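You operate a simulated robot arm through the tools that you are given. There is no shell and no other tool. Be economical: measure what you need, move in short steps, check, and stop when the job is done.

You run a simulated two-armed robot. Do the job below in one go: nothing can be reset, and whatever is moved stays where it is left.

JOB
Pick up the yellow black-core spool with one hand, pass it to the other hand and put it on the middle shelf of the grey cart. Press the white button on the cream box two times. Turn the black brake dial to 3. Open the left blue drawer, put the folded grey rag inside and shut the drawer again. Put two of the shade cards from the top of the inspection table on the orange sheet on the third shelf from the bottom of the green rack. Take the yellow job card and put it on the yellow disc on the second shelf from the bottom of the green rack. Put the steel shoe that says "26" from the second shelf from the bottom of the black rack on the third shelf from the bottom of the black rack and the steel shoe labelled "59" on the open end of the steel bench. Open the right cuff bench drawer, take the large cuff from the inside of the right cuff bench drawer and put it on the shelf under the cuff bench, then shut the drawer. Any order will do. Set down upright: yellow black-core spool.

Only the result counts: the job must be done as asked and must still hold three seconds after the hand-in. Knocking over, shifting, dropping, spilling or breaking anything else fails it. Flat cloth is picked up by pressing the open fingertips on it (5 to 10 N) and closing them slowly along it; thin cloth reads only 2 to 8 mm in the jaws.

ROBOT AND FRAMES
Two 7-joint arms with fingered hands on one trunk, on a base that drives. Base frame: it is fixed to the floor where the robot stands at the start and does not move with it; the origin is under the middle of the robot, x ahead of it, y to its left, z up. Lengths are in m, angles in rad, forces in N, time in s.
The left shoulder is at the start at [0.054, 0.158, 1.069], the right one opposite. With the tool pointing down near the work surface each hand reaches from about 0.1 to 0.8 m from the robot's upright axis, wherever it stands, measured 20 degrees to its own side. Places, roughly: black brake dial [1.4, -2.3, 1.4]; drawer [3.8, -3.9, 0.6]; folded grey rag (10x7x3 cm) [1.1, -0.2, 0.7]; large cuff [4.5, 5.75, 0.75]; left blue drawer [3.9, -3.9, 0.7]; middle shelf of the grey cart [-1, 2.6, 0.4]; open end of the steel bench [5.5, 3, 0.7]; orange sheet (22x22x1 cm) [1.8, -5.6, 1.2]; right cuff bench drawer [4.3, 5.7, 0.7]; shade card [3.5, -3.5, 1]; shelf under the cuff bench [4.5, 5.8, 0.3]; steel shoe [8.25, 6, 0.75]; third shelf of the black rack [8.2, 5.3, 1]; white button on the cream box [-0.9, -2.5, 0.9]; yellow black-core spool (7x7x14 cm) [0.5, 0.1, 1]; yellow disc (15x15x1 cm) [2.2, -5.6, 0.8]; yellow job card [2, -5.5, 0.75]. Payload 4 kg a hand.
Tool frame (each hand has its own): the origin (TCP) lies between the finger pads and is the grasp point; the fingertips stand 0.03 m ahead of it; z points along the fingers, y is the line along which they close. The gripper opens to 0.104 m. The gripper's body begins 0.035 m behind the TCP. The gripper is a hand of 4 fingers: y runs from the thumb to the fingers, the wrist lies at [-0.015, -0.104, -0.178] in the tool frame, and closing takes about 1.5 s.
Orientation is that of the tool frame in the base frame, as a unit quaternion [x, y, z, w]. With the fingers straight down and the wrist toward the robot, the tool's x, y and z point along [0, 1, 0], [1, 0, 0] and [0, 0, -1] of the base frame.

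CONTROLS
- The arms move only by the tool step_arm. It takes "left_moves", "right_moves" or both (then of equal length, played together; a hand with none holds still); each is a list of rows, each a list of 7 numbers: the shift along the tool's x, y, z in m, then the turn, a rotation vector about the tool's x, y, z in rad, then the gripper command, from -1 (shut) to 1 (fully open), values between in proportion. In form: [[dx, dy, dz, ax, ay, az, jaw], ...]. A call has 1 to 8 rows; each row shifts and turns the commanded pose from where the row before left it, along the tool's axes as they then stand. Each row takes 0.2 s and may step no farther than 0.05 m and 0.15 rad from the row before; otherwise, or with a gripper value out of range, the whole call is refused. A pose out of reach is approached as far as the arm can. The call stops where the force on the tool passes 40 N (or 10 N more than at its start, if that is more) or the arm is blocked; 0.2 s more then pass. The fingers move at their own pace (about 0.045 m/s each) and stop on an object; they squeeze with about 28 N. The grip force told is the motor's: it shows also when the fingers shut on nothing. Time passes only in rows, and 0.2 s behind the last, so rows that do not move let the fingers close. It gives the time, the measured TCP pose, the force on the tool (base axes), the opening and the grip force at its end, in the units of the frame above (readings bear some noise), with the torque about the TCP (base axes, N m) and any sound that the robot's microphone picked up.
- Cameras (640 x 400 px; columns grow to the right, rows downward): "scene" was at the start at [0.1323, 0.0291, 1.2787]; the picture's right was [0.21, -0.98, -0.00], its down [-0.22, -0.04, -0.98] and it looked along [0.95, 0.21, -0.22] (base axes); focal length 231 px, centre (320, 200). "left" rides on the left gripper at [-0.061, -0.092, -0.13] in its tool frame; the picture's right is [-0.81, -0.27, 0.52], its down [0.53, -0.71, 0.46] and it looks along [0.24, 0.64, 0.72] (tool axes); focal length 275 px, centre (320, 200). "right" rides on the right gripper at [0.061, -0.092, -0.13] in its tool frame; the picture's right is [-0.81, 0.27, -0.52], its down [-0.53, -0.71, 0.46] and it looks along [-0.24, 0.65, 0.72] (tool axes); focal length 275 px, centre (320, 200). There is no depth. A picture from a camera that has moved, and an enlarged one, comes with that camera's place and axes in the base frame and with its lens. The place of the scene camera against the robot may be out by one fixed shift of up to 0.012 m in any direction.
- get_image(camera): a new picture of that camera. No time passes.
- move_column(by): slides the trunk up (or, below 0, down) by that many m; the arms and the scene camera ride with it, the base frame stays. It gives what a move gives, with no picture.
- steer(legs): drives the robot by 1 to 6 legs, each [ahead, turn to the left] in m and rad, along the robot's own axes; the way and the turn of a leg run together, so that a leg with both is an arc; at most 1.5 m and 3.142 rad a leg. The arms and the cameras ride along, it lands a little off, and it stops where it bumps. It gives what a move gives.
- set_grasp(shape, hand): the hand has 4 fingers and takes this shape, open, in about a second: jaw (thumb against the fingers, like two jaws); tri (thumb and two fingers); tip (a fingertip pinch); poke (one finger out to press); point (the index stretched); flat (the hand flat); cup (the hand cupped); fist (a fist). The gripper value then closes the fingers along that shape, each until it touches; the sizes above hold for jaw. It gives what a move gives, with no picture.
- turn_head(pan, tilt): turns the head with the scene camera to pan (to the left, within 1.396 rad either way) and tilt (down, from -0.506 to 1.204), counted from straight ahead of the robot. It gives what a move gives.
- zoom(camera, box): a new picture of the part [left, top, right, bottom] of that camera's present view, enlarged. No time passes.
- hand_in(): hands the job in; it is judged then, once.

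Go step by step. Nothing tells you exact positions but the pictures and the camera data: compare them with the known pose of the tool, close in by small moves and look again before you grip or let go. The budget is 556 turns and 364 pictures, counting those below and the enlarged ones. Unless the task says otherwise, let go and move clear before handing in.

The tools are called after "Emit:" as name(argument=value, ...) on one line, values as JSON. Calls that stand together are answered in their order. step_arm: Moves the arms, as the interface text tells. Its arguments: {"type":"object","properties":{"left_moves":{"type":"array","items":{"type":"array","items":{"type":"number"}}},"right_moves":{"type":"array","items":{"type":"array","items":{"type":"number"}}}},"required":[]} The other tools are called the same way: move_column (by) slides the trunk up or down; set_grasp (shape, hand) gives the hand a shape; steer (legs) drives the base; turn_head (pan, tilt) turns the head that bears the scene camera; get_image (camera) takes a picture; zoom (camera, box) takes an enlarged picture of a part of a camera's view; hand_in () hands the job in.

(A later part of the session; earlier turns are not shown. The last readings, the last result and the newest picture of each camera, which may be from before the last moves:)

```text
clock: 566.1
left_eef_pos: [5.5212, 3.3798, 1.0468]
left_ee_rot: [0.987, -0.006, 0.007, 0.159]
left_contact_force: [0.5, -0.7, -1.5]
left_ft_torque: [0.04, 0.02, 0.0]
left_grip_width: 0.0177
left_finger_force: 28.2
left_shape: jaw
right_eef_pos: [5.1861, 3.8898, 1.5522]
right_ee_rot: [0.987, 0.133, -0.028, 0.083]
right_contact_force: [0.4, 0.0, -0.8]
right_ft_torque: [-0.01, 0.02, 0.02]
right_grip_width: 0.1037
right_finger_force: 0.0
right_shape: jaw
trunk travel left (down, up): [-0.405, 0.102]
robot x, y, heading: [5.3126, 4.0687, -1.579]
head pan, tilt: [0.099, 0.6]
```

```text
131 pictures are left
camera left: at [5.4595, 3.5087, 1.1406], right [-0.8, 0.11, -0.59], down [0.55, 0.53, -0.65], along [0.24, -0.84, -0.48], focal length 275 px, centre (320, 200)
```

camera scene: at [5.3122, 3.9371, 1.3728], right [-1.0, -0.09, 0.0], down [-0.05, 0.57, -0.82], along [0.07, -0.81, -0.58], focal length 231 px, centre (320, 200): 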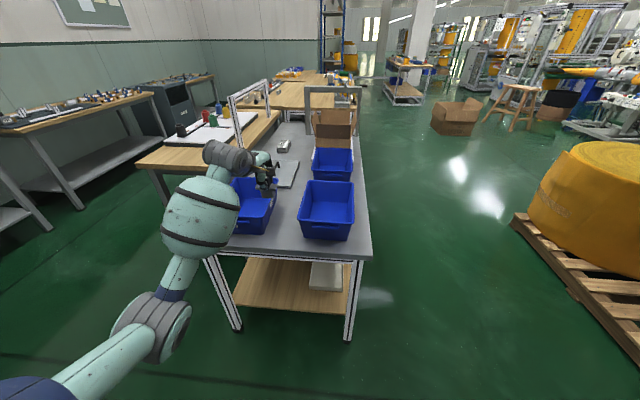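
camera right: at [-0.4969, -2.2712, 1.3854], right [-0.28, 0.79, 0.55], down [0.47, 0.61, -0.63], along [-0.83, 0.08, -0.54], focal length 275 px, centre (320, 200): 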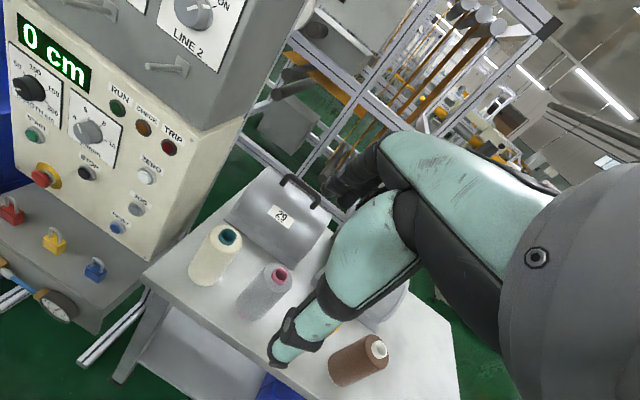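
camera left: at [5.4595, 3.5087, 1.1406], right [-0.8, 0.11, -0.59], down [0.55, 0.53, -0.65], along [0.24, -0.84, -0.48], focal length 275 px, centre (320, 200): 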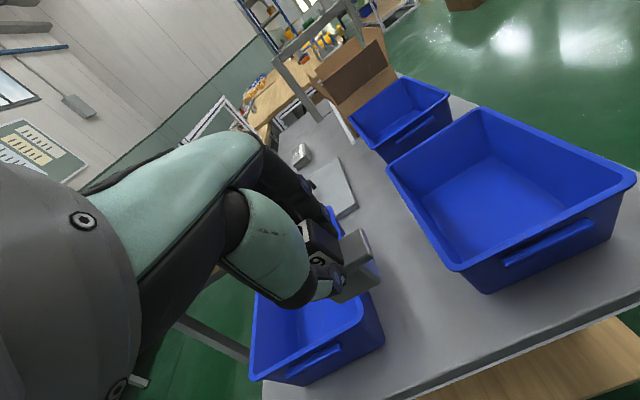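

There is a free lane about 13 cm wide between the two front bins, centred at x 5.513, at the end of the bench. I'll set the shoe there at about [5.513, 3.17]. I drive forward with the hand high and then lower it.

Emit:
steer(legs=[[0.19, 0]])

Emit:
move_column(by=-0.12)

Emit:
get_image(camera="left")

Emit:
get_image(camera="scene")

```text
clock: 567.7
left_eef_pos: [5.5186, 3.1924, 1.0501]
left_ee_rot: [0.987, -0.007, 0.008, 0.161]
left_contact_force: [0.4, -1.0, -2.0]
left_ft_torque: [0.0, 0.01, -0.01]
left_grip_width: 0.0177
left_finger_force: 27.4
left_shape: jaw
right_eef_pos: [5.1845, 3.7025, 1.5538]
right_ee_rot: [0.987, 0.132, -0.027, 0.085]
right_contact_force: [0.2, -0.3, 0.4]
right_ft_torque: [0.0, 0.03, -0.02]
right_grip_width: 0.1037
right_finger_force: 0.1
right_shape: jaw
trunk travel left (down, up): [-0.405, 0.102]
robot x, y, heading: [5.3066, 3.8714, -1.582]
head pan, tilt: [0.099, 0.6]
```

```text
clock: 569.2
left_eef_pos: [5.519, 3.1884, 0.929]
left_ee_rot: [0.987, -0.007, 0.007, 0.159]
left_contact_force: [0.0, 0.5, -2.1]
left_ft_torque: [0.04, 0.03, -0.01]
left_grip_width: 0.018
left_finger_force: 28.5
left_shape: jaw
right_eef_pos: [5.1838, 3.6985, 1.434]
right_ee_rot: [0.987, 0.131, -0.028, 0.083]
right_contact_force: [0.8, -0.6, -0.7]
right_ft_torque: [0.0, 0.0, 0.01]
right_grip_width: 0.1037
right_finger_force: 0.1
right_shape: jaw
trunk travel left (down, up): [-0.285, 0.222]
robot x, y, heading: [5.308, 3.8688, -1.585]
head pan, tilt: [0.099, 0.6]
```

```text
130 pictures are left
camera left: at [5.4566, 3.3169, 1.0212], right [-0.8, 0.11, -0.59], down [0.55, 0.53, -0.65], along [0.24, -0.84, -0.48], focal length 275 px, centre (320, 200)
```

left: 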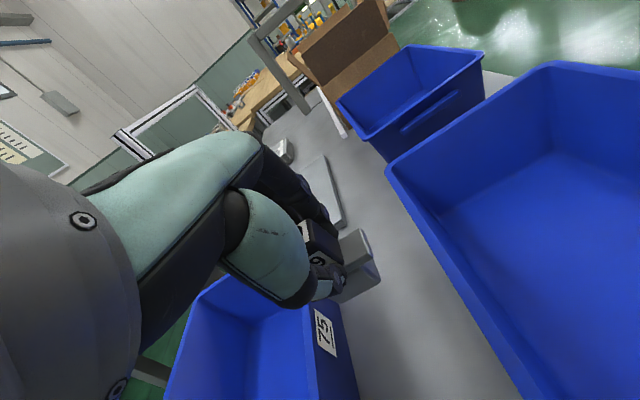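

```text
129 pictures are left
camera scene: at [5.3096, 3.7451, 1.2528], right [-1.0, -0.09, 0.0], down [-0.05, 0.58, -0.82], along [0.07, -0.81, -0.58], focal length 231 px, centre (320, 200)
```

scene: 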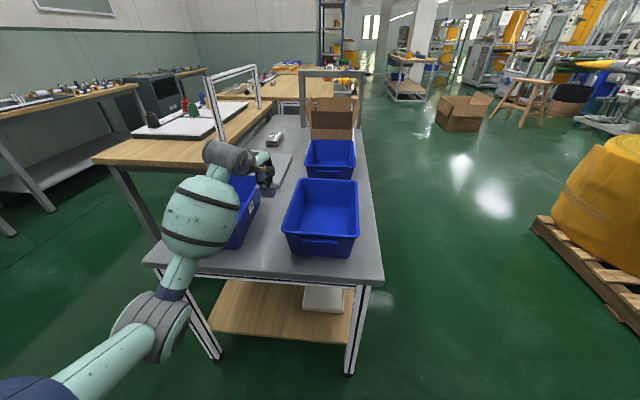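

The lane is centred under the shoe, so I lower it.

Emit:
step_arm(left_moves=[[-0.003, -0.01, 0.03, 0, 0, 0, -1], [-0.002, -0.01, 0.03, 0, 0, 0, -1], [0, -0.008, 0.025, 0, 0, 0, -1], [0, -0.005, 0.015, 0, 0, 0, -1], [0, 0, 0, 0, 0, 0, -1]])

Emit:
get_image(camera="left")

Emit:
zoom(camera="scene", box=[180, 120, 380, 270])

```text
clock: 570.4
left_eef_pos: [5.5169, 3.1896, 0.822]
left_ee_rot: [0.987, -0.006, 0.008, 0.159]
left_contact_force: [0.0, 0.3, -2.6]
left_ft_torque: [0.04, -0.04, -0.01]
left_grip_width: 0.018
left_finger_force: 27.9
left_shape: jaw
right_eef_pos: [5.1845, 3.7004, 1.4331]
right_ee_rot: [0.987, 0.132, -0.028, 0.084]
right_contact_force: [0.0, -0.1, -1.0]
right_ft_torque: [-0.01, -0.01, 0.0]
right_grip_width: 0.104
right_finger_force: 0.0
right_shape: jaw
trunk travel left (down, up): [-0.285, 0.222]
robot x, y, heading: [5.3088, 3.874, -1.577]
head pan, tilt: [0.099, 0.6]
```

```text
128 pictures are left
camera left: at [5.4543, 3.3175, 0.9156], right [-0.8, 0.11, -0.59], down [0.55, 0.53, -0.65], along [0.24, -0.84, -0.48], focal length 275 px, centre (320, 200)
```

left: 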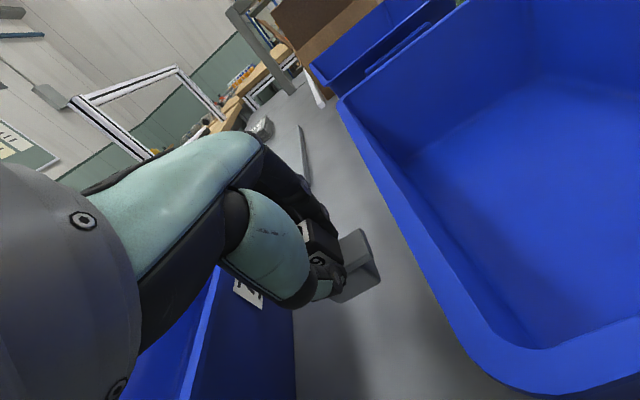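

```text
2.67 times, centred on (280, 195) of scene
camera zoom: at [5.3095, 3.7469, 1.253], right [-1.0, -0.09, 0.0], down [-0.05, 0.57, -0.82], along [0.07, -0.81, -0.58], focal length 617 px, centre (427, 213)
```

zoom: 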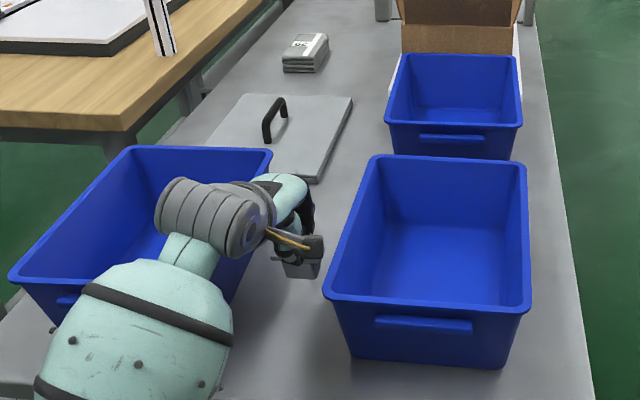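

Emit:
step_arm(left_moves=[[0, -0.004, 0.014, 0, 0, 0, -1], [0, -0.003, 0.009, 0, 0, 0, -1], [0, -0.002, 0.007, 0, 0, 0, -1], [0, 0, 0, 0, 0, 0, -1]])

Emit:
zoom(camera="scene", box=[180, 120, 380, 270])

```text
clock: 571.4
left_eef_pos: [5.5177, 3.1881, 0.7907]
left_ee_rot: [0.987, -0.006, 0.007, 0.159]
left_contact_force: [-0.4, 0.2, -1.6]
left_ft_torque: [0.05, 0.01, 0.01]
left_grip_width: 0.0183
left_finger_force: 27.7
left_shape: jaw
right_eef_pos: [5.1838, 3.7001, 1.4346]
right_ee_rot: [0.987, 0.132, -0.028, 0.084]
right_contact_force: [-0.8, -0.5, 0.0]
right_ft_torque: [0.01, -0.03, -0.03]
right_grip_width: 0.1038
right_finger_force: 0.0
right_shape: jaw
trunk travel left (down, up): [-0.285, 0.222]
robot x, y, heading: [5.3073, 3.8718, -1.578]
head pan, tilt: [0.099, 0.6]
```

```text
2.67 times, centred on (280, 195) of scene
camera zoom: at [5.3095, 3.7466, 1.253], right [-1.0, -0.09, 0.0], down [-0.05, 0.57, -0.82], along [0.07, -0.81, -0.58], focal length 617 px, centre (427, 213)
```

zoom: 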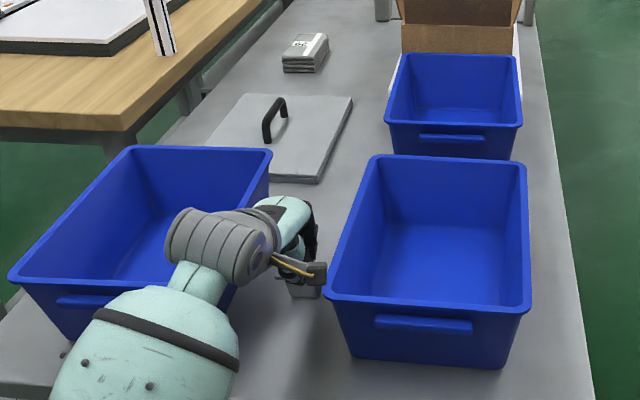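

Emit:
step_arm(left_moves=[[0, -0.002, 0.008, 0, 0, 0, -1], [0, -0.002, 0.007, 0, 0, 0, -1], [0, -0.002, 0.007, 0, 0, 0, -1], [0, 0, 0, 0, 0, 0, -1]])

Emit:
get_image(camera="left")

```text
clock: 572.2
left_eef_pos: [5.5166, 3.1934, 0.7881]
left_ee_rot: [0.984, -0.006, 0.007, 0.178]
left_contact_force: [-1.6, 0.6, 0.6]
left_ft_torque: [0.06, -0.01, -0.02]
left_grip_width: 0.0187
left_finger_force: 28.2
left_shape: jaw
right_eef_pos: [5.1854, 3.7178, 1.4361]
right_ee_rot: [0.986, 0.133, -0.028, 0.092]
right_contact_force: [-0.4, 0.1, -0.5]
right_ft_torque: [-0.01, 0.02, -0.01]
right_grip_width: 0.104
right_finger_force: 0.1
right_shape: jaw
trunk travel left (down, up): [-0.285, 0.222]
robot x, y, heading: [5.3128, 3.8743, -1.583]
head pan, tilt: [0.099, 0.6]
stopped in row 4 (left hand): the force on the tool passed its limit at 42 N (the readings are from after the stop); the commanded pose is now the measured one
```

```text
125 pictures are left
camera left: at [5.4548, 3.3254, 0.8768], right [-0.8, 0.09, -0.59], down [0.55, 0.5, -0.67], along [0.24, -0.86, -0.45], focal length 275 px, centre (320, 200)
```

left: 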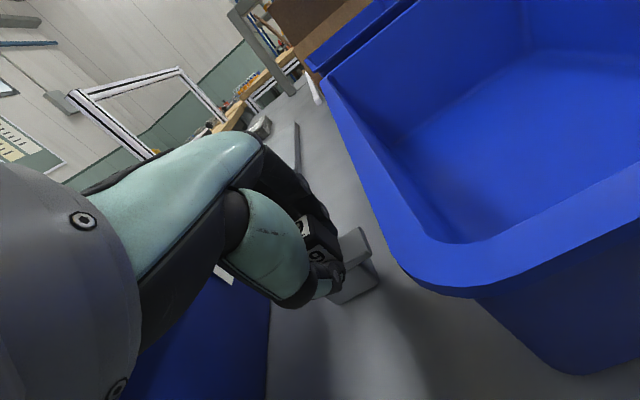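

The shoe is seated; the force spiked at contact, with the bench top near z 0.725. I release.

Emit:
step_arm(left_moves=[[0, 0, 0, 0, 0, 0, -0.6], [0, 0, 0, 0, 0, 0, -0.3], [0, 0, 0, 0, 0, 0, 0], [0, 0, 0, 0, 0, 0, 0.2], [0, 0, 0, 0, 0, 0, 0.2]])

Emit:
get_image(camera="left")

```text
clock: 573.4
left_eef_pos: [5.5159, 3.1931, 0.7884]
left_ee_rot: [0.984, -0.007, 0.007, 0.178]
left_contact_force: [0.3, -0.3, 0.4]
left_ft_torque: [0.01, -0.02, -0.01]
left_grip_width: 0.0618
left_finger_force: 0.1
left_shape: jaw
right_eef_pos: [5.1836, 3.7169, 1.4361]
right_ee_rot: [0.986, 0.133, -0.027, 0.092]
right_contact_force: [-0.3, 0.5, -0.8]
right_ft_torque: [0.0, 0.0, 0.0]
right_grip_width: 0.104
right_finger_force: 0.1
right_shape: jaw
trunk travel left (down, up): [-0.285, 0.222]
robot x, y, heading: [5.3073, 3.8689, -1.58]
head pan, tilt: [0.099, 0.6]
```

```text
124 pictures are left
camera left: at [5.4546, 3.3248, 0.877], right [-0.8, 0.08, -0.59], down [0.55, 0.5, -0.67], along [0.24, -0.86, -0.45], focal length 275 px, centre (320, 200)
```

left: 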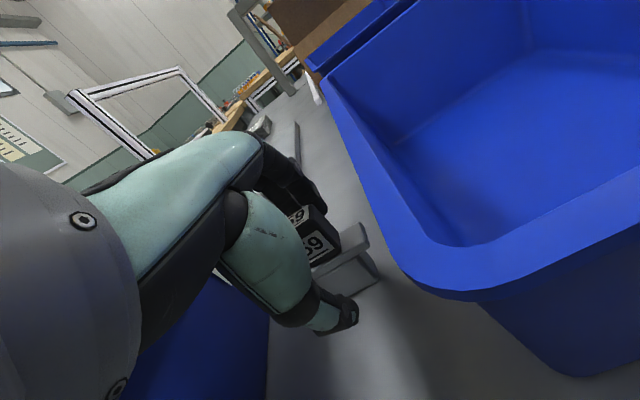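

Emit:
step_arm(left_moves=[[0, 0, -0.02, 0, 0, 0, 0.3], [0, 0, -0.025, 0, 0, 0, 0.3], [0, 0, -0.035, 0, 0, 0, 0.3], [0, 0, -0.04, 0, 0, 0, 0.5], [0, 0, -0.04, 0, 0, 0, 1], [0, 0, -0.04, 0, 0, 0, 1]])

Emit:
steer(legs=[[-0.35, 0]])

Emit:
get_image(camera="scene")

```text
clock: 574.8
left_eef_pos: [5.5142, 3.2626, 0.9769]
left_ee_rot: [0.984, -0.006, 0.008, 0.178]
left_contact_force: [-0.3, 0.0, 0.3]
left_ft_torque: [-0.01, 0.01, -0.03]
left_grip_width: 0.1036
left_finger_force: 0.0
left_shape: jaw
right_eef_pos: [5.1837, 3.7178, 1.4358]
right_ee_rot: [0.986, 0.134, -0.026, 0.092]
right_contact_force: [0.1, 0.7, 0.2]
right_ft_torque: [-0.04, 0.04, 0.0]
right_grip_width: 0.1041
right_finger_force: 0.0
right_shape: jaw
trunk travel left (down, up): [-0.285, 0.222]
robot x, y, heading: [5.3076, 3.8732, -1.581]
head pan, tilt: [0.099, 0.6]
```

```text
clock: 577.2
left_eef_pos: [5.5152, 3.6112, 0.9758]
left_ee_rot: [0.984, -0.009, 0.006, 0.178]
left_contact_force: [0.0, 1.0, 0.1]
left_ft_torque: [-0.03, 0.03, 0.02]
left_grip_width: 0.1037
left_finger_force: 0.0
left_shape: jaw
right_eef_pos: [5.1885, 4.0677, 1.4364]
right_ee_rot: [0.987, 0.131, -0.027, 0.091]
right_contact_force: [0.5, 0.1, 0.4]
right_ft_torque: [-0.02, -0.01, -0.03]
right_grip_width: 0.104
right_finger_force: 0.1
right_shape: jaw
trunk travel left (down, up): [-0.285, 0.222]
robot x, y, heading: [5.3109, 4.2171, -1.586]
head pan, tilt: [0.099, 0.6]
```

```text
123 pictures are left
camera scene: at [5.3133, 4.0963, 1.2531], right [-1.0, -0.08, 0.0], down [-0.05, 0.57, -0.82], along [0.07, -0.81, -0.58], focal length 231 px, centre (320, 200)
```

scene: 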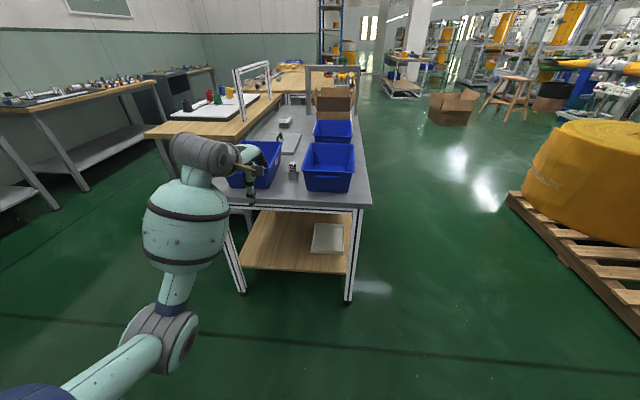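

Shoe 59 stands between the bins at the bench's end. Now I head for the other side of the machine line for the dial and the rag. I tuck the left arm and drive through the aisle at x about 4.5.

Emit:
step_arm(left_moves=[[0, -0.03, -0.02, 0.09, 0, 0, 1], [0, -0.03, -0.02, 0.09, 0, 0, 1], [0, -0.03, -0.03, 0.09, 0, 0, 1], [0, -0.03, -0.03, 0.09, 0, 0, 1], [0, -0.02, -0.03, 0, 0, 0, 1]], right_moves=[[0, 0.03, 0.03, 0.03, 0, 0, 1], [0, 0.03, 0.03, 0.03, 0, 0, 1], [0, 0.03, 0.03, 0.03, 0, 0, 1], [0, 0.03, 0.03, 0.03, 0, 0, 1], [0, 0.02, 0.03, 0.03, 0, 0, 1]])

Emit:
steer(legs=[[0, -0.656], [1.3, 0], [0, 0.66], [1.4, 0], [1.2, 0]])

Emit:
turn_head(pan=-0.5, tilt=0.2)

Emit:
get_image(camera="scene")

```text
clock: 578.4
left_eef_pos: [5.5171, 3.78, 1.0821]
left_ee_rot: [1.0, -0.008, 0.008, 0.004]
left_contact_force: [-0.6, 0.2, 0.6]
left_ft_torque: [0.0, -0.02, -0.01]
left_grip_width: 0.104
left_finger_force: 0.3
left_shape: jaw
right_eef_pos: [5.2191, 3.9269, 1.3062]
right_ee_rot: [0.991, 0.128, -0.038, 0.024]
right_contact_force: [-0.8, -0.2, 0.2]
right_ft_torque: [-0.02, -0.01, 0.02]
right_grip_width: 0.104
right_finger_force: 0.1
right_shape: jaw
trunk travel left (down, up): [-0.285, 0.222]
robot x, y, heading: [5.3123, 4.2201, -1.588]
head pan, tilt: [0.099, 0.6]
```

```text
clock: 602.2
left_eef_pos: [4.7684, 0.1851, 1.0818]
left_ee_rot: [1.0, 0.02, 0.008, 0.006]
left_contact_force: [-0.2, 0.1, 0.4]
left_ft_torque: [-0.02, 0.0, 0.0]
left_grip_width: 0.104
left_finger_force: 0.1
left_shape: jaw
right_eef_pos: [4.4622, 0.3159, 1.3058]
right_ee_rot: [0.987, 0.155, -0.037, 0.024]
right_contact_force: [-0.9, -0.1, -0.8]
right_ft_torque: [0.0, 0.02, 0.02]
right_grip_width: 0.1039
right_finger_force: 0.0
right_shape: jaw
trunk travel left (down, up): [-0.285, 0.222]
robot x, y, heading: [4.5374, 0.6136, -1.532]
head pan, tilt: [0.099, 0.6]
```

```text
clock: 603.2
left_eef_pos: [4.7677, 0.1989, 1.087]
left_ee_rot: [1.0, 0.02, 0.01, 0.011]
left_contact_force: [0.2, -0.2, -0.4]
left_ft_torque: [-0.01, 0.05, -0.01]
left_grip_width: 0.1039
left_finger_force: 0.0
left_shape: jaw
right_eef_pos: [4.4626, 0.3307, 1.3101]
right_ee_rot: [0.987, 0.155, -0.039, 0.031]
right_contact_force: [0.5, -0.8, 0.6]
right_ft_torque: [0.02, -0.01, 0.01]
right_grip_width: 0.104
right_finger_force: 0.0
right_shape: jaw
trunk travel left (down, up): [-0.285, 0.222]
robot x, y, heading: [4.5414, 0.6149, -1.533]
head pan, tilt: [-0.499, 0.201]
```

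```text
122 pictures are left
camera scene: at [4.4947, 0.4936, 1.2898], right [-0.9, 0.45, 0.01], down [0.09, 0.19, -0.98], along [-0.44, -0.87, -0.21], focal length 231 px, centre (320, 200)
```

scene: 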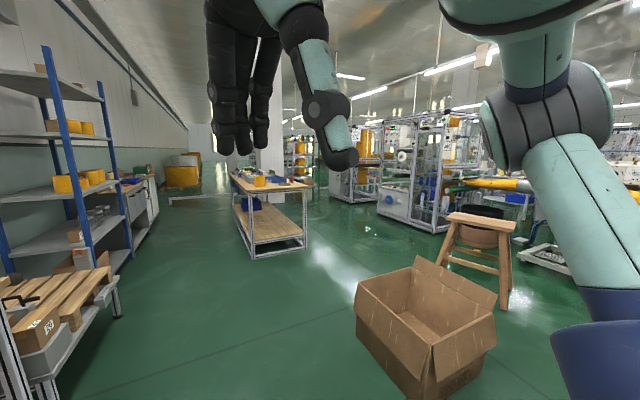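

I see a way: down along x about 4.3 to y about -1.3, then toward -x between the carton and the next bench.

Emit:
steer(legs=[[0, -0.13], [1.0, 0], [0.95, 0], [0, -1.3], [0.8, 0]])

Emit:
turn_head(pan=0.1, tilt=0.15)

Emit:
get_image(camera="scene")

```text
clock: 622.1
left_eef_pos: [3.1776, -1.7546, 1.0869]
left_ee_rot: [0.768, -0.64, 0.0, 0.014]
left_contact_force: [0.7, 0.0, 0.9]
left_ft_torque: [-0.02, 0.02, 0.01]
left_grip_width: 0.1039
left_finger_force: 0.0
left_shape: jaw
right_eef_pos: [3.2651, -1.4313, 1.3097]
right_ee_rot: [0.847, -0.53, -0.049, -0.001]
right_contact_force: [0.3, -0.1, 0.0]
right_ft_torque: [-0.01, 0.03, -0.01]
right_grip_width: 0.104
right_finger_force: 0.0
right_shape: jaw
trunk travel left (down, up): [-0.285, 0.222]
robot x, y, heading: [3.5548, -1.4683, -2.965]
head pan, tilt: [-0.499, 0.201]
```

```text
clock: 623.1
left_eef_pos: [3.188, -1.7525, 1.0914]
left_ee_rot: [0.767, -0.641, -0.004, 0.019]
left_contact_force: [0.4, -0.2, -0.1]
left_ft_torque: [-0.02, 0.01, 0.0]
left_grip_width: 0.1038
left_finger_force: 0.2
left_shape: jaw
right_eef_pos: [3.28, -1.4292, 1.3129]
right_ee_rot: [0.846, -0.53, -0.054, 0.003]
right_contact_force: [-0.5, -0.1, 0.1]
right_ft_torque: [0.03, -0.01, -0.02]
right_grip_width: 0.1041
right_finger_force: 0.0
right_shape: jaw
trunk travel left (down, up): [-0.285, 0.222]
robot x, y, heading: [3.5543, -1.4742, -2.97]
head pan, tilt: [0.099, 0.15]
```

```text
121 pictures are left
camera scene: at [3.4149, -1.4945, 1.2944], right [-0.27, 0.96, 0.0], down [0.16, 0.04, -0.99], along [-0.95, -0.27, -0.16], focal length 231 px, centre (320, 200)
```

scene: 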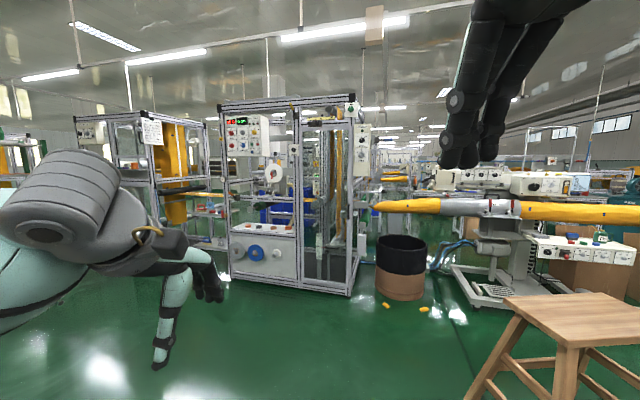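

The machine's operator side is visible. I zoom in on the control panels for the dial, and on the console where the rag should be.

Emit:
zoom(camera="scene", box=[215, 95, 385, 285])

Emit:
zoom(camera="scene", box=[420, 160, 640, 290])

```text
2.11 times, centred on (300, 190) of scene
camera zoom: at [3.4149, -1.4945, 1.2944], right [-0.27, 0.96, 0.0], down [0.16, 0.04, -0.99], along [-0.95, -0.27, -0.16], focal length 487 px, centre (362, 221)
```

zoom: 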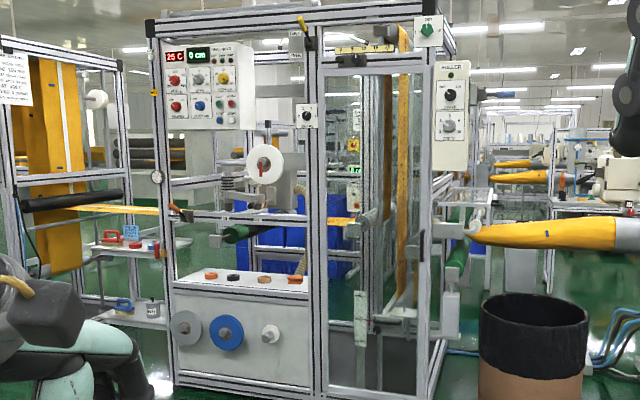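

```text
2.91 times, centred on (530, 225) of scene
camera zoom: at [3.4149, -1.4945, 1.2944], right [-0.27, 0.96, 0.0], down [0.16, 0.04, -0.99], along [-0.95, -0.27, -0.16], focal length 673 px, centre (-291, 127)
```

zoom: 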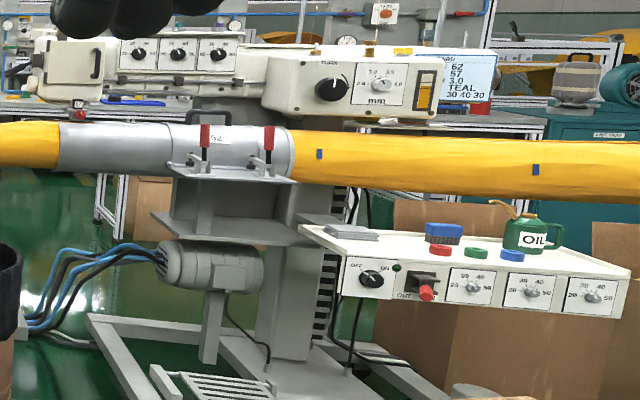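

The black dial is on a small plate on the frame post near [1.4, -2.3, 1.4], and the folded grey rag lies on the white console top at about [1.1, -0.2, 0.7]. I drive up to the dial first.

Emit:
steer(legs=[[0, 0.18], [0.8, 0], [0.65, 0], [0, -0.355]])

Emit:
move_column(by=0.2)

Emit:
turn_head(pan=0.3, tilt=0.1)

Emit:
get_image(camera="scene")

```text
clock: 633.0
left_eef_pos: [1.7692, -2.1782, 1.0923]
left_ee_rot: [-0.705, 0.709, 0.006, -0.019]
left_contact_force: [-1.1, 0.1, 0.0]
left_ft_torque: [-0.01, 0.01, 0.02]
left_grip_width: 0.1039
left_finger_force: 0.1
left_shape: jaw
right_eef_pos: [1.9184, -1.8776, 1.3134]
right_ee_rot: [0.793, -0.606, -0.054, -0.002]
right_contact_force: [0.0, 0.0, 0.0]
right_ft_torque: [-0.01, 0.01, 0.03]
right_grip_width: 0.1038
right_finger_force: 0.2
right_shape: jaw
trunk travel left (down, up): [-0.285, 0.222]
robot x, y, heading: [2.1832, -1.9695, 3.132]
head pan, tilt: [0.099, 0.15]
```

```text
clock: 635.2
left_eef_pos: [1.7829, -2.1791, 1.2963]
left_ee_rot: [-0.706, 0.708, 0.01, -0.025]
left_contact_force: [-0.2, -0.3, 0.6]
left_ft_torque: [0.0, 0.02, -0.03]
left_grip_width: 0.1041
left_finger_force: 0.0
left_shape: jaw
right_eef_pos: [1.9343, -1.8775, 1.5156]
right_ee_rot: [0.793, -0.606, -0.059, 0.0]
right_contact_force: [-0.1, 0.7, -0.1]
right_ft_torque: [0.02, 0.0, 0.01]
right_grip_width: 0.1039
right_finger_force: 0.0
right_shape: jaw
trunk travel left (down, up): [-0.485, 0.022]
robot x, y, heading: [2.1842, -1.9733, 3.13]
head pan, tilt: [0.099, 0.15]
```

```text
clock: 635.9
left_eef_pos: [1.7823, -2.1786, 1.2957]
left_ee_rot: [-0.706, 0.708, 0.009, -0.023]
left_contact_force: [-0.1, -0.2, -0.4]
left_ft_torque: [0.01, 0.0, 0.0]
left_grip_width: 0.104
left_finger_force: 0.3
left_shape: jaw
right_eef_pos: [1.9336, -1.8775, 1.5156]
right_ee_rot: [0.793, -0.607, -0.059, 0.001]
right_contact_force: [0.7, -0.6, -0.1]
right_ft_torque: [0.0, 0.03, 0.01]
right_grip_width: 0.1039
right_finger_force: 0.0
right_shape: jaw
trunk travel left (down, up): [-0.485, 0.022]
robot x, y, heading: [2.1849, -1.97, 3.127]
head pan, tilt: [0.3, 0.099]
```

```text
118 pictures are left
camera scene: at [2.0386, -1.987, 1.4996], right [-0.29, 0.96, 0.0], down [0.11, 0.03, -0.99], along [-0.95, -0.28, -0.11], focal length 231 px, centre (320, 200)
```

scene: 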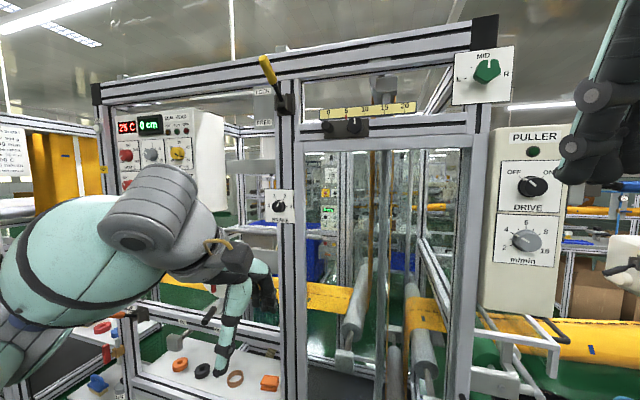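

Emit:
zoom(camera="scene", box=[255, 180, 315, 235])

```text
7.27 times, centred on (285, 208) of scene
camera zoom: at [2.0386, -1.987, 1.4996], right [-0.29, 0.96, 0.0], down [0.11, 0.03, -0.99], along [-0.95, -0.28, -0.11], focal length 1683 px, centre (574, 146)
```

zoom: 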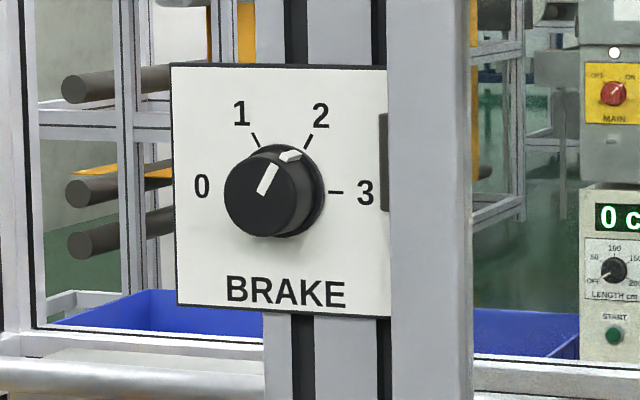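

The knob is at about [1.43, -2.294, 1.405], roughly 36 mm wide and pointing at 2. It must turn 60° clockwise to 3. I pitch the left hand forward.

Emit:
step_arm(left_moves=[[0, 0, 0, -0.145, 0, 0, 1], [0, 0, 0, -0.145, 0, 0, 1], [0, 0, 0, -0.145, 0, 0, 1], [0, 0, 0, -0.145, 0, 0, 1], [0, 0, 0, -0.145, 0, 0, 1], [0, 0, 0, -0.145, 0, 0, 1], [0, 0, 0, -0.145, 0, 0, 1], [0, 0, 0, -0.145, 0, 0, 1]])

Emit:
step_arm(left_moves=[[0, 0, 0, -0.145, 0, 0, 0.3], [0, 0, 0, -0.145, 0, 0, 0.3], [0, 0, 0, 0, 0, -0.145, 0.3], [0, 0, 0, 0, 0, -0.145, 0.3], [0, 0, 0, 0, 0, -0.145, 0.3], [0, 0, 0, 0, 0, -0.145, 0.3], [0, 0, 0, 0, 0, -0.145, 0.3], [0, 0, 0, 0, 0, -0.145, 0.3]])

```text
clock: 637.7
left_eef_pos: [1.6725, -2.1768, 1.3573]
left_ee_rot: [-0.579, 0.586, 0.395, -0.406]
left_contact_force: [0.2, -0.2, 0.6]
left_ft_torque: [-0.01, 0.01, 0.01]
left_grip_width: 0.1039
left_finger_force: 0.0
left_shape: jaw
left hand out of reach, approached as far as the arm can: row 2, 3, 4, 5, 6, 7, 8
right_eef_pos: [1.9341, -1.8755, 1.5172]
right_ee_rot: [0.793, -0.606, -0.06, 0.0]
right_contact_force: [-0.6, -0.5, 0.7]
right_ft_torque: [0.02, 0.0, 0.03]
right_grip_width: 0.1042
right_finger_force: 0.1
right_shape: jaw
trunk travel left (down, up): [-0.485, 0.022]
robot x, y, heading: [2.1831, -1.9709, 3.128]
head pan, tilt: [0.3, 0.099]
```

```text
clock: 639.5
left_eef_pos: [1.6757, -2.173, 1.3579]
left_ee_rot: [0.686, -0.258, -0.637, 0.239]
left_contact_force: [0.1, 0.2, 0.1]
left_ft_torque: [0.01, 0.03, 0.02]
left_grip_width: 0.0681
left_finger_force: 0.1
left_shape: jaw
right_eef_pos: [1.9355, -1.8757, 1.5167]
right_ee_rot: [0.793, -0.606, -0.059, 0.002]
right_contact_force: [0.2, -0.3, 0.0]
right_ft_torque: [-0.02, -0.03, 0.05]
right_grip_width: 0.104
right_finger_force: 0.1
right_shape: jaw
trunk travel left (down, up): [-0.485, 0.022]
robot x, y, heading: [2.1849, -1.9723, 3.135]
head pan, tilt: [0.3, 0.099]
```

The hand points at the post. I roll it further back so I have room for 60° of clockwise turn, and bring it in front of the knob at a standoff.

Emit:
step_arm(left_moves=[[0, 0, 0, 0, 0, -0.15, 0.3], [0, 0, 0, 0, 0, -0.15, 0.3], [0, 0, 0, 0, 0, -0.15, 0.3], [-0.0053, 0.0329, 0.028, 0, 0, 0, 0.3], [-0.0053, 0.0329, 0.028, 0, 0, 0, 0.3], [-0.0053, 0.0329, 0.028, 0, 0, 0, 0.3], [-0.0053, 0.0329, 0.025, 0, 0, 0, 0.3], [0, 0, 0, 0, 0, 0, 0.3]])

Emit:
get_image(camera="left")

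Emit:
get_image(camera="scene")

```text
clock: 641.3
left_eef_pos: [1.5624, -2.2935, 1.4062]
left_ee_rot: [0.725, -0.099, -0.675, 0.09]
left_contact_force: [0.1, 0.0, 0.4]
left_ft_torque: [-0.03, -0.06, 0.01]
left_grip_width: 0.0678
left_finger_force: 0.1
left_shape: jaw
right_eef_pos: [1.9348, -1.8764, 1.5157]
right_ee_rot: [0.793, -0.607, -0.06, 0.0]
right_contact_force: [-0.6, 0.5, -0.4]
right_ft_torque: [0.03, 0.0, 0.02]
right_grip_width: 0.1039
right_finger_force: 0.0
right_shape: jaw
trunk travel left (down, up): [-0.485, 0.022]
robot x, y, heading: [2.1842, -1.9716, 3.132]
head pan, tilt: [0.3, 0.099]
```

```text
116 pictures are left
camera left: at [1.6909, -2.1893, 1.4498], right [-0.57, 0.48, 0.67], down [-0.4, 0.55, -0.73], along [-0.72, -0.68, -0.12], focal length 275 px, centre (320, 200)
```

left: 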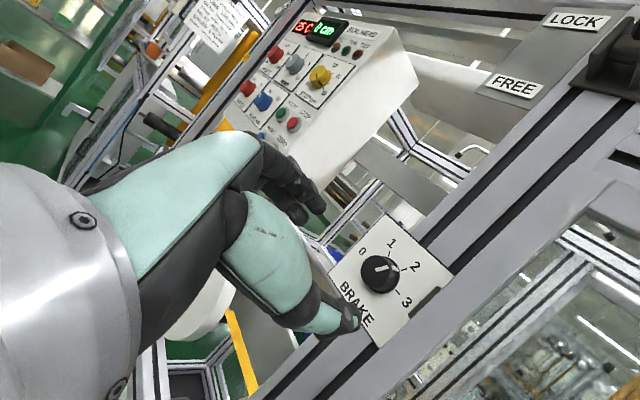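

```text
115 pictures are left
camera scene: at [2.0388, -1.9868, 1.4996], right [-0.29, 0.96, 0.0], down [0.11, 0.03, -0.99], along [-0.95, -0.28, -0.11], focal length 231 px, centre (320, 200)
```

scene: 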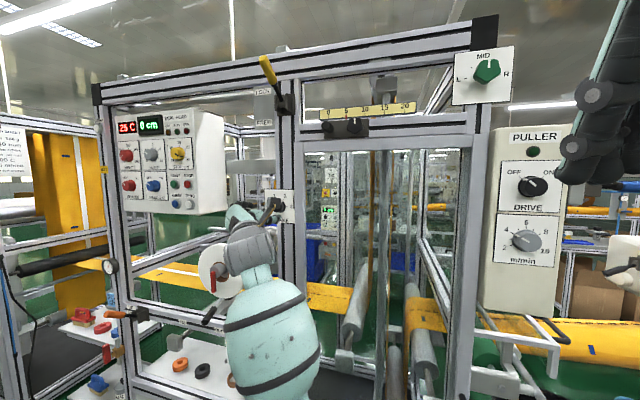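

The knob is about 7 mm left of and above my approach line. I correct that, level the hand and move closer.

Emit:
step_arm(left_moves=[[-0.005, 0.0086, 0, -0.02, -0.071, 0, 0.3], [0, 0, 0.025, 0, 0, 0, 0.3], [0, 0, 0.02, 0, 0, 0, 0.3], [0, 0, 0, 0, 0, 0, 0.3]])

Emit:
get_image(camera="left")

```text
clock: 642.3
left_eef_pos: [1.5163, -2.3015, 1.4124]
left_ee_rot: [-0.699, 0.096, 0.702, -0.094]
left_contact_force: [0.0, -0.4, 0.1]
left_ft_torque: [0.02, -0.01, -0.01]
left_grip_width: 0.0678
left_finger_force: 0.0
left_shape: jaw
right_eef_pos: [1.9345, -1.8767, 1.5161]
right_ee_rot: [0.793, -0.606, -0.06, 0.001]
right_contact_force: [0.0, 1.0, 0.6]
right_ft_torque: [-0.01, -0.01, 0.02]
right_grip_width: 0.104
right_finger_force: 0.1
right_shape: jaw
trunk travel left (down, up): [-0.485, 0.022]
robot x, y, heading: [2.1806, -1.9696, 3.13]
head pan, tilt: [0.3, 0.099]
```

```text
114 pictures are left
camera left: at [1.6472, -2.1975, 1.4467], right [-0.51, 0.48, 0.71], down [-0.45, 0.55, -0.7], along [-0.73, -0.68, -0.06], focal length 275 px, centre (320, 200)
```

left: 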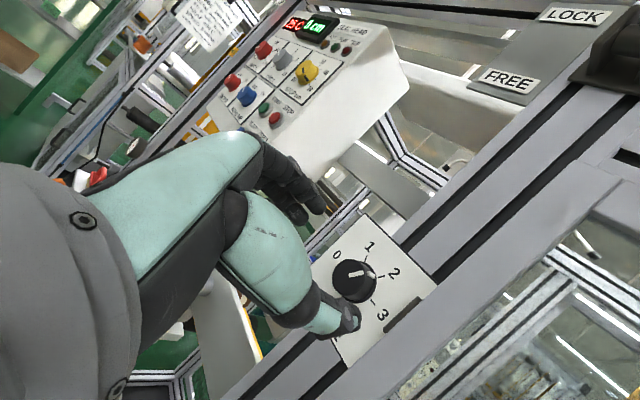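

Emit:
step_arm(left_moves=[[0.006, 0, 0.015, 0, 0, 0, 0.3], [0, 0, 0.015, 0, 0, 0, 0.3], [0, 0, 0, 0, 0, 0, 0.3]])

Emit:
get_image(camera="left")

Emit:
zoom(camera="scene", box=[215, 170, 325, 250])

```text
clock: 643.1
left_eef_pos: [1.4875, -2.3029, 1.4082]
left_ee_rot: [-0.7, 0.096, 0.701, -0.095]
left_contact_force: [0.7, 1.0, -0.2]
left_ft_torque: [-0.01, 0.0, 0.0]
left_grip_width: 0.0681
left_finger_force: 0.1
left_shape: jaw
right_eef_pos: [1.9344, -1.8754, 1.5169]
right_ee_rot: [0.793, -0.607, -0.06, 0.001]
right_contact_force: [-0.4, 0.2, 0.3]
right_ft_torque: [-0.01, 0.04, 0.0]
right_grip_width: 0.104
right_finger_force: 0.1
right_shape: jaw
trunk travel left (down, up): [-0.485, 0.022]
robot x, y, heading: [2.181, -1.9685, 3.13]
head pan, tilt: [0.3, 0.099]
```

```text
113 pictures are left
camera left: at [1.6175, -2.198, 1.4413], right [-0.51, 0.48, 0.71], down [-0.46, 0.55, -0.7], along [-0.73, -0.68, -0.06], focal length 275 px, centre (320, 200)
```

left: 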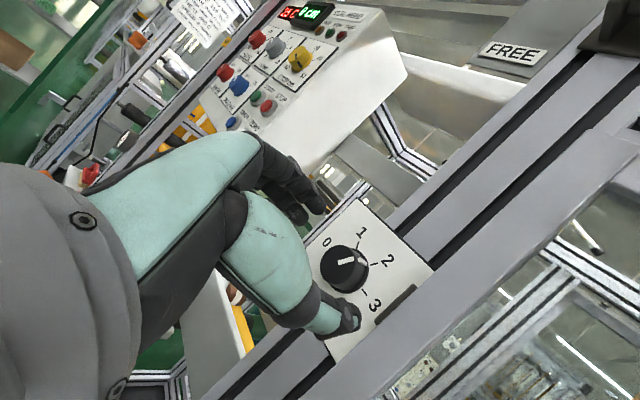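

```text
5.00 times, centred on (270, 210) of scene
camera zoom: at [2.039, -1.9868, 1.4997], right [-0.29, 0.96, 0.0], down [0.11, 0.03, -0.99], along [-0.95, -0.28, -0.11], focal length 1157 px, centre (570, 150)
```

zoom: 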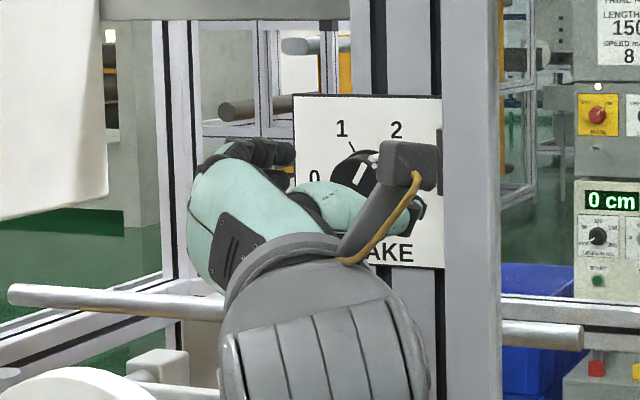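

Alignment is good; the knob face is about 4.5 cm ahead. I move in 2.5 cm and close gently.

Emit:
step_arm(left_moves=[[0, 0, 0.012, 0, 0, 0, 0.3], [0, 0, 0.012, 0, 0, 0, 0.3], [0, 0, 0, 0, 0, 0, 0], [0, 0, 0, 0, 0, 0, -0.4], [0, 0, 0, 0, 0, 0, -1], [0, 0, 0, 0, 0, 0, -1], [0, 0, 0, 0, 0, 0, -1]])

Emit:
get_image(camera="left")

```text
clock: 644.7
left_eef_pos: [1.4631, -2.3014, 1.4058]
left_ee_rot: [-0.7, 0.096, 0.701, -0.093]
left_contact_force: [0.5, 0.8, -0.5]
left_ft_torque: [-0.01, 0.02, 0.01]
left_grip_width: 0.0
left_finger_force: 20.4
left_shape: jaw
right_eef_pos: [1.9339, -1.8771, 1.5166]
right_ee_rot: [0.793, -0.606, -0.06, 0.0]
right_contact_force: [0.3, -0.1, 0.2]
right_ft_torque: [-0.01, 0.0, 0.01]
right_grip_width: 0.1037
right_finger_force: 0.1
right_shape: jaw
trunk travel left (down, up): [-0.485, 0.022]
robot x, y, heading: [2.1801, -1.9708, 3.132]
head pan, tilt: [0.3, 0.099]
```

```text
111 pictures are left
camera left: at [1.593, -2.1984, 1.4403], right [-0.51, 0.48, 0.71], down [-0.45, 0.55, -0.7], along [-0.73, -0.68, -0.06], focal length 275 px, centre (320, 200)
```

left: 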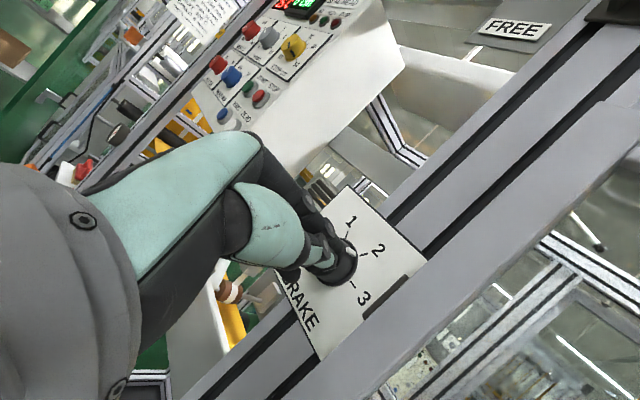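

The fingers closed just in front of the knob, so its face is at x about 1.425. I reopen, go 2.8 cm deeper and close again.

Emit:
step_arm(left_moves=[[0, 0, -0.01, 0, 0, 0, 0], [0, 0, 0, 0, 0, 0, 0.4], [0, 0, 0, 0, 0, 0, 0.4], [0, 0, 0, 0, 0, 0, 0.4], [0.001, 0, 0.02, 0, 0, 0, 0.4], [0, 0, 0.018, 0, 0, 0, 0.4], [0, 0, 0, 0, 0, 0, 0.4]])

Emit:
get_image(camera="left")

```text
clock: 646.1
left_eef_pos: [1.4645, -2.3079, 1.4225]
left_ee_rot: [-0.69, 0.091, 0.711, -0.099]
left_contact_force: [0.2, -0.8, -1.0]
left_ft_torque: [-0.03, 0.0, 0.0]
left_grip_width: 0.0729
left_finger_force: 0.1
left_shape: jaw
right_eef_pos: [1.9591, -1.8765, 1.5208]
right_ee_rot: [0.792, -0.607, -0.067, 0.005]
right_contact_force: [-2.4, 0.6, -0.5]
right_ft_torque: [0.01, 0.07, 0.08]
right_grip_width: 0.1
right_finger_force: 0.0
right_shape: jaw
trunk travel left (down, up): [-0.485, 0.022]
robot x, y, heading: [2.1847, -1.9728, 3.135]
head pan, tilt: [0.3, 0.099]
stopped in row 7 (left hand): the force on the tool passed its limit at 42 N (the readings are from after the stop); the commanded pose is now the measured one
```

```text
110 pictures are left
camera left: at [1.5954, -2.2018, 1.4528], right [-0.5, 0.48, 0.72], down [-0.48, 0.54, -0.69], along [-0.72, -0.69, -0.04], focal length 275 px, centre (320, 200)
```

left: 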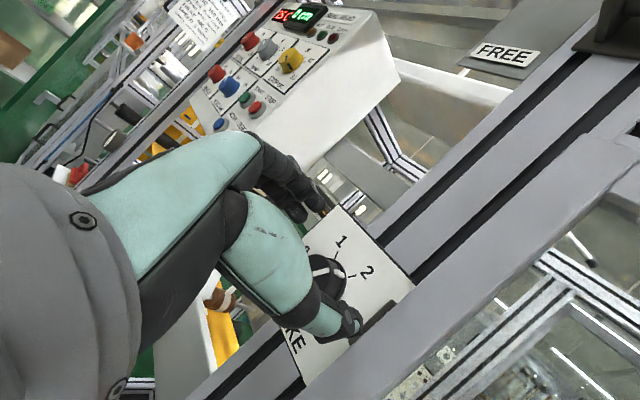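

The thumb met the raised frame right of the plate. I back off, roll the hand 30° so the thumb sits lower-right, narrow the opening and re-centre.

Emit:
step_arm(left_moves=[[0, 0, -0.025, 0, 0, 0, 0.3], [0, 0, -0.02, 0, 0, 0.13, 0.1], [0, 0, 0, 0, 0, 0.13, 0], [0, 0, 0, 0, 0, 0.13, -0.05], [0, 0, 0, 0, 0, 0.13, -0.1], [0.008, -0.015, 0, 0, 0, 0, -0.1], [0, 0, 0, 0, 0, 0, -0.1]])

Emit:
get_image(camera="left")

```text
clock: 647.8
left_eef_pos: [1.5023, -2.3028, 1.402]
left_ee_rot: [-0.645, 0.267, 0.66, -0.277]
left_contact_force: [0.1, -0.5, 0.3]
left_ft_torque: [0.03, -0.01, -0.01]
left_grip_width: 0.0473
left_finger_force: 0.1
left_shape: jaw
right_eef_pos: [1.9515, -1.8765, 1.5192]
right_ee_rot: [0.792, -0.607, -0.063, 0.003]
right_contact_force: [-2.7, 0.4, -1.0]
right_ft_torque: [-0.02, 0.04, 0.06]
right_grip_width: 0.0997
right_finger_force: 0.0
right_shape: jaw
trunk travel left (down, up): [-0.485, 0.022]
robot x, y, heading: [2.1867, -1.9693, 3.131]
head pan, tilt: [0.3, 0.099]
```

```text
109 pictures are left
camera left: at [1.6312, -2.1938, 1.3755], right [-0.51, 0.77, 0.39], down [-0.48, 0.12, -0.87], along [-0.71, -0.63, 0.3], focal length 275 px, centre (320, 200)
```

left: 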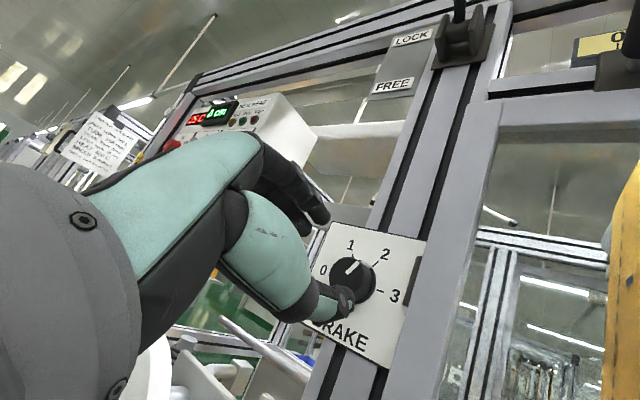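

Emit:
step_arm(left_moves=[[0.008, 0, 0.015, 0, 0, 0, -0.1], [0, 0, 0.015, 0, 0, 0, -0.1], [0, 0, 0.012, 0, 0, 0, -0.1], [0, 0, 0, 0, 0, 0, -0.1]], right_moves=[[-0.03, 0.02, 0.02, 0, 0, 0, 1], [-0.03, 0.02, 0.02, 0, 0, 0, 1], [-0.03, 0.0, 0.02, 0, 0, 0, 1], [0, 0, 0, 0, 0, 0, 1]])

Emit:
get_image(camera="left")

```text
clock: 648.8
left_eef_pos: [1.4618, -2.3084, 1.3965]
left_ee_rot: [-0.645, 0.267, 0.661, -0.277]
left_contact_force: [-0.2, -0.7, -0.2]
left_ft_torque: [0.0, 0.0, 0.0]
left_grip_width: 0.0469
left_finger_force: 0.0
left_shape: jaw
right_eef_pos: [1.8848, -1.7943, 1.4724]
right_ee_rot: [0.793, -0.606, -0.065, 0.004]
right_contact_force: [-0.2, 0.6, 0.5]
right_ft_torque: [0.0, -0.02, -0.02]
right_grip_width: 0.1038
right_finger_force: 0.1
right_shape: jaw
trunk travel left (down, up): [-0.485, 0.022]
robot x, y, heading: [2.1831, -1.9749, 3.128]
head pan, tilt: [0.3, 0.099]
```

```text
108 pictures are left
camera left: at [1.591, -2.1991, 1.3716], right [-0.51, 0.77, 0.39], down [-0.48, 0.12, -0.87], along [-0.71, -0.63, 0.3], focal length 275 px, centre (320, 200)
```

left: 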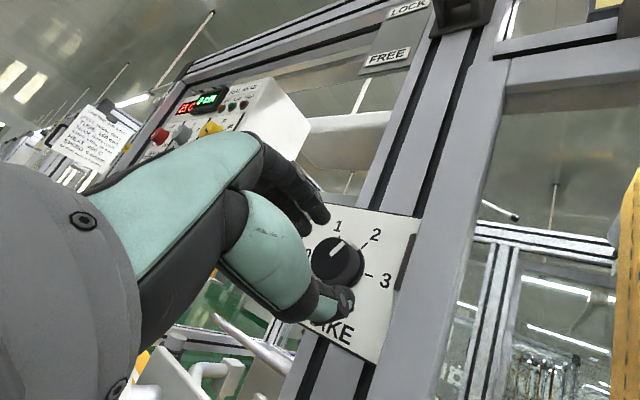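

Well aligned; the knob face is right at the fingertips. I advance 2.2 cm over it.

Emit:
step_arm(left_moves=[[0, 0, 0.01, 0, 0, 0, -0.1], [0, 0, 0.01, 0, 0, 0, -0.1], [0, 0, 0, 0, 0, 0, -0.1]])

Emit:
get_image(camera="left")

```text
clock: 649.5
left_eef_pos: [1.4414, -2.3081, 1.3987]
left_ee_rot: [-0.645, 0.267, 0.66, -0.278]
left_contact_force: [1.2, -1.1, 1.0]
left_ft_torque: [0.0, 0.04, 0.05]
left_grip_width: 0.0477
left_finger_force: 0.1
left_shape: jaw
right_eef_pos: [1.8833, -1.7946, 1.4715]
right_ee_rot: [0.792, -0.606, -0.064, 0.003]
right_contact_force: [-0.6, 0.5, -0.1]
right_ft_torque: [-0.03, 0.02, 0.01]
right_grip_width: 0.1038
right_finger_force: 0.1
right_shape: jaw
trunk travel left (down, up): [-0.485, 0.022]
robot x, y, heading: [2.1835, -1.9707, 3.128]
head pan, tilt: [0.3, 0.099]
```

```text
107 pictures are left
camera left: at [1.5692, -2.1987, 1.3726], right [-0.51, 0.77, 0.39], down [-0.48, 0.12, -0.87], along [-0.71, -0.63, 0.3], focal length 275 px, centre (320, 200)
```

left: 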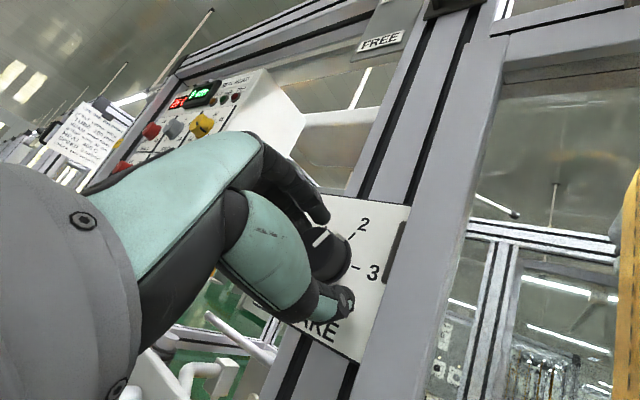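

The knob is between thumb and fingers. I close.

Emit:
step_arm(left_moves=[[0, 0, 0.003, 0, 0, 0, -0.4], [0, 0, 0, 0, 0, 0, -0.8], [0, 0, 0, 0, 0, 0, -1], [0, 0, 0, 0, 0, 0, -1]])

Emit:
get_image(camera="left")

```text
clock: 650.5
left_eef_pos: [1.4396, -2.3081, 1.3997]
left_ee_rot: [-0.644, 0.267, 0.661, -0.277]
left_contact_force: [1.8, -1.5, 5.1]
left_ft_torque: [-0.08, 0.22, 0.13]
left_grip_width: 0.0267
left_finger_force: 27.9
left_shape: jaw
right_eef_pos: [1.8849, -1.7963, 1.4732]
right_ee_rot: [0.793, -0.605, -0.064, 0.004]
right_contact_force: [-0.1, -0.1, -0.3]
right_ft_torque: [-0.03, -0.03, 0.0]
right_grip_width: 0.1038
right_finger_force: 0.1
right_shape: jaw
trunk travel left (down, up): [-0.485, 0.022]
robot x, y, heading: [2.186, -1.974, 3.127]
head pan, tilt: [0.3, 0.099]
```

```text
106 pictures are left
camera left: at [1.5682, -2.1994, 1.3735], right [-0.51, 0.77, 0.39], down [-0.48, 0.12, -0.87], along [-0.71, -0.63, 0.31], focal length 275 px, centre (320, 200)
```

left: 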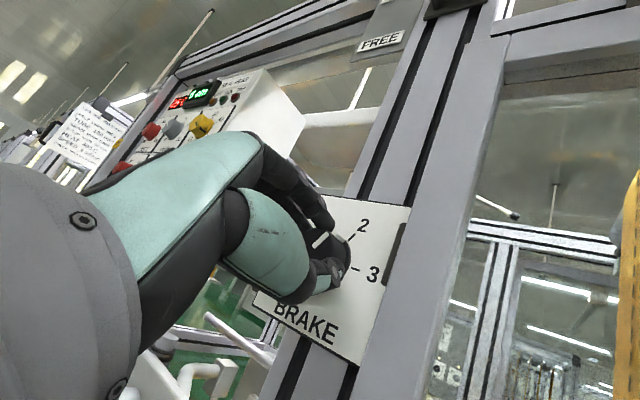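

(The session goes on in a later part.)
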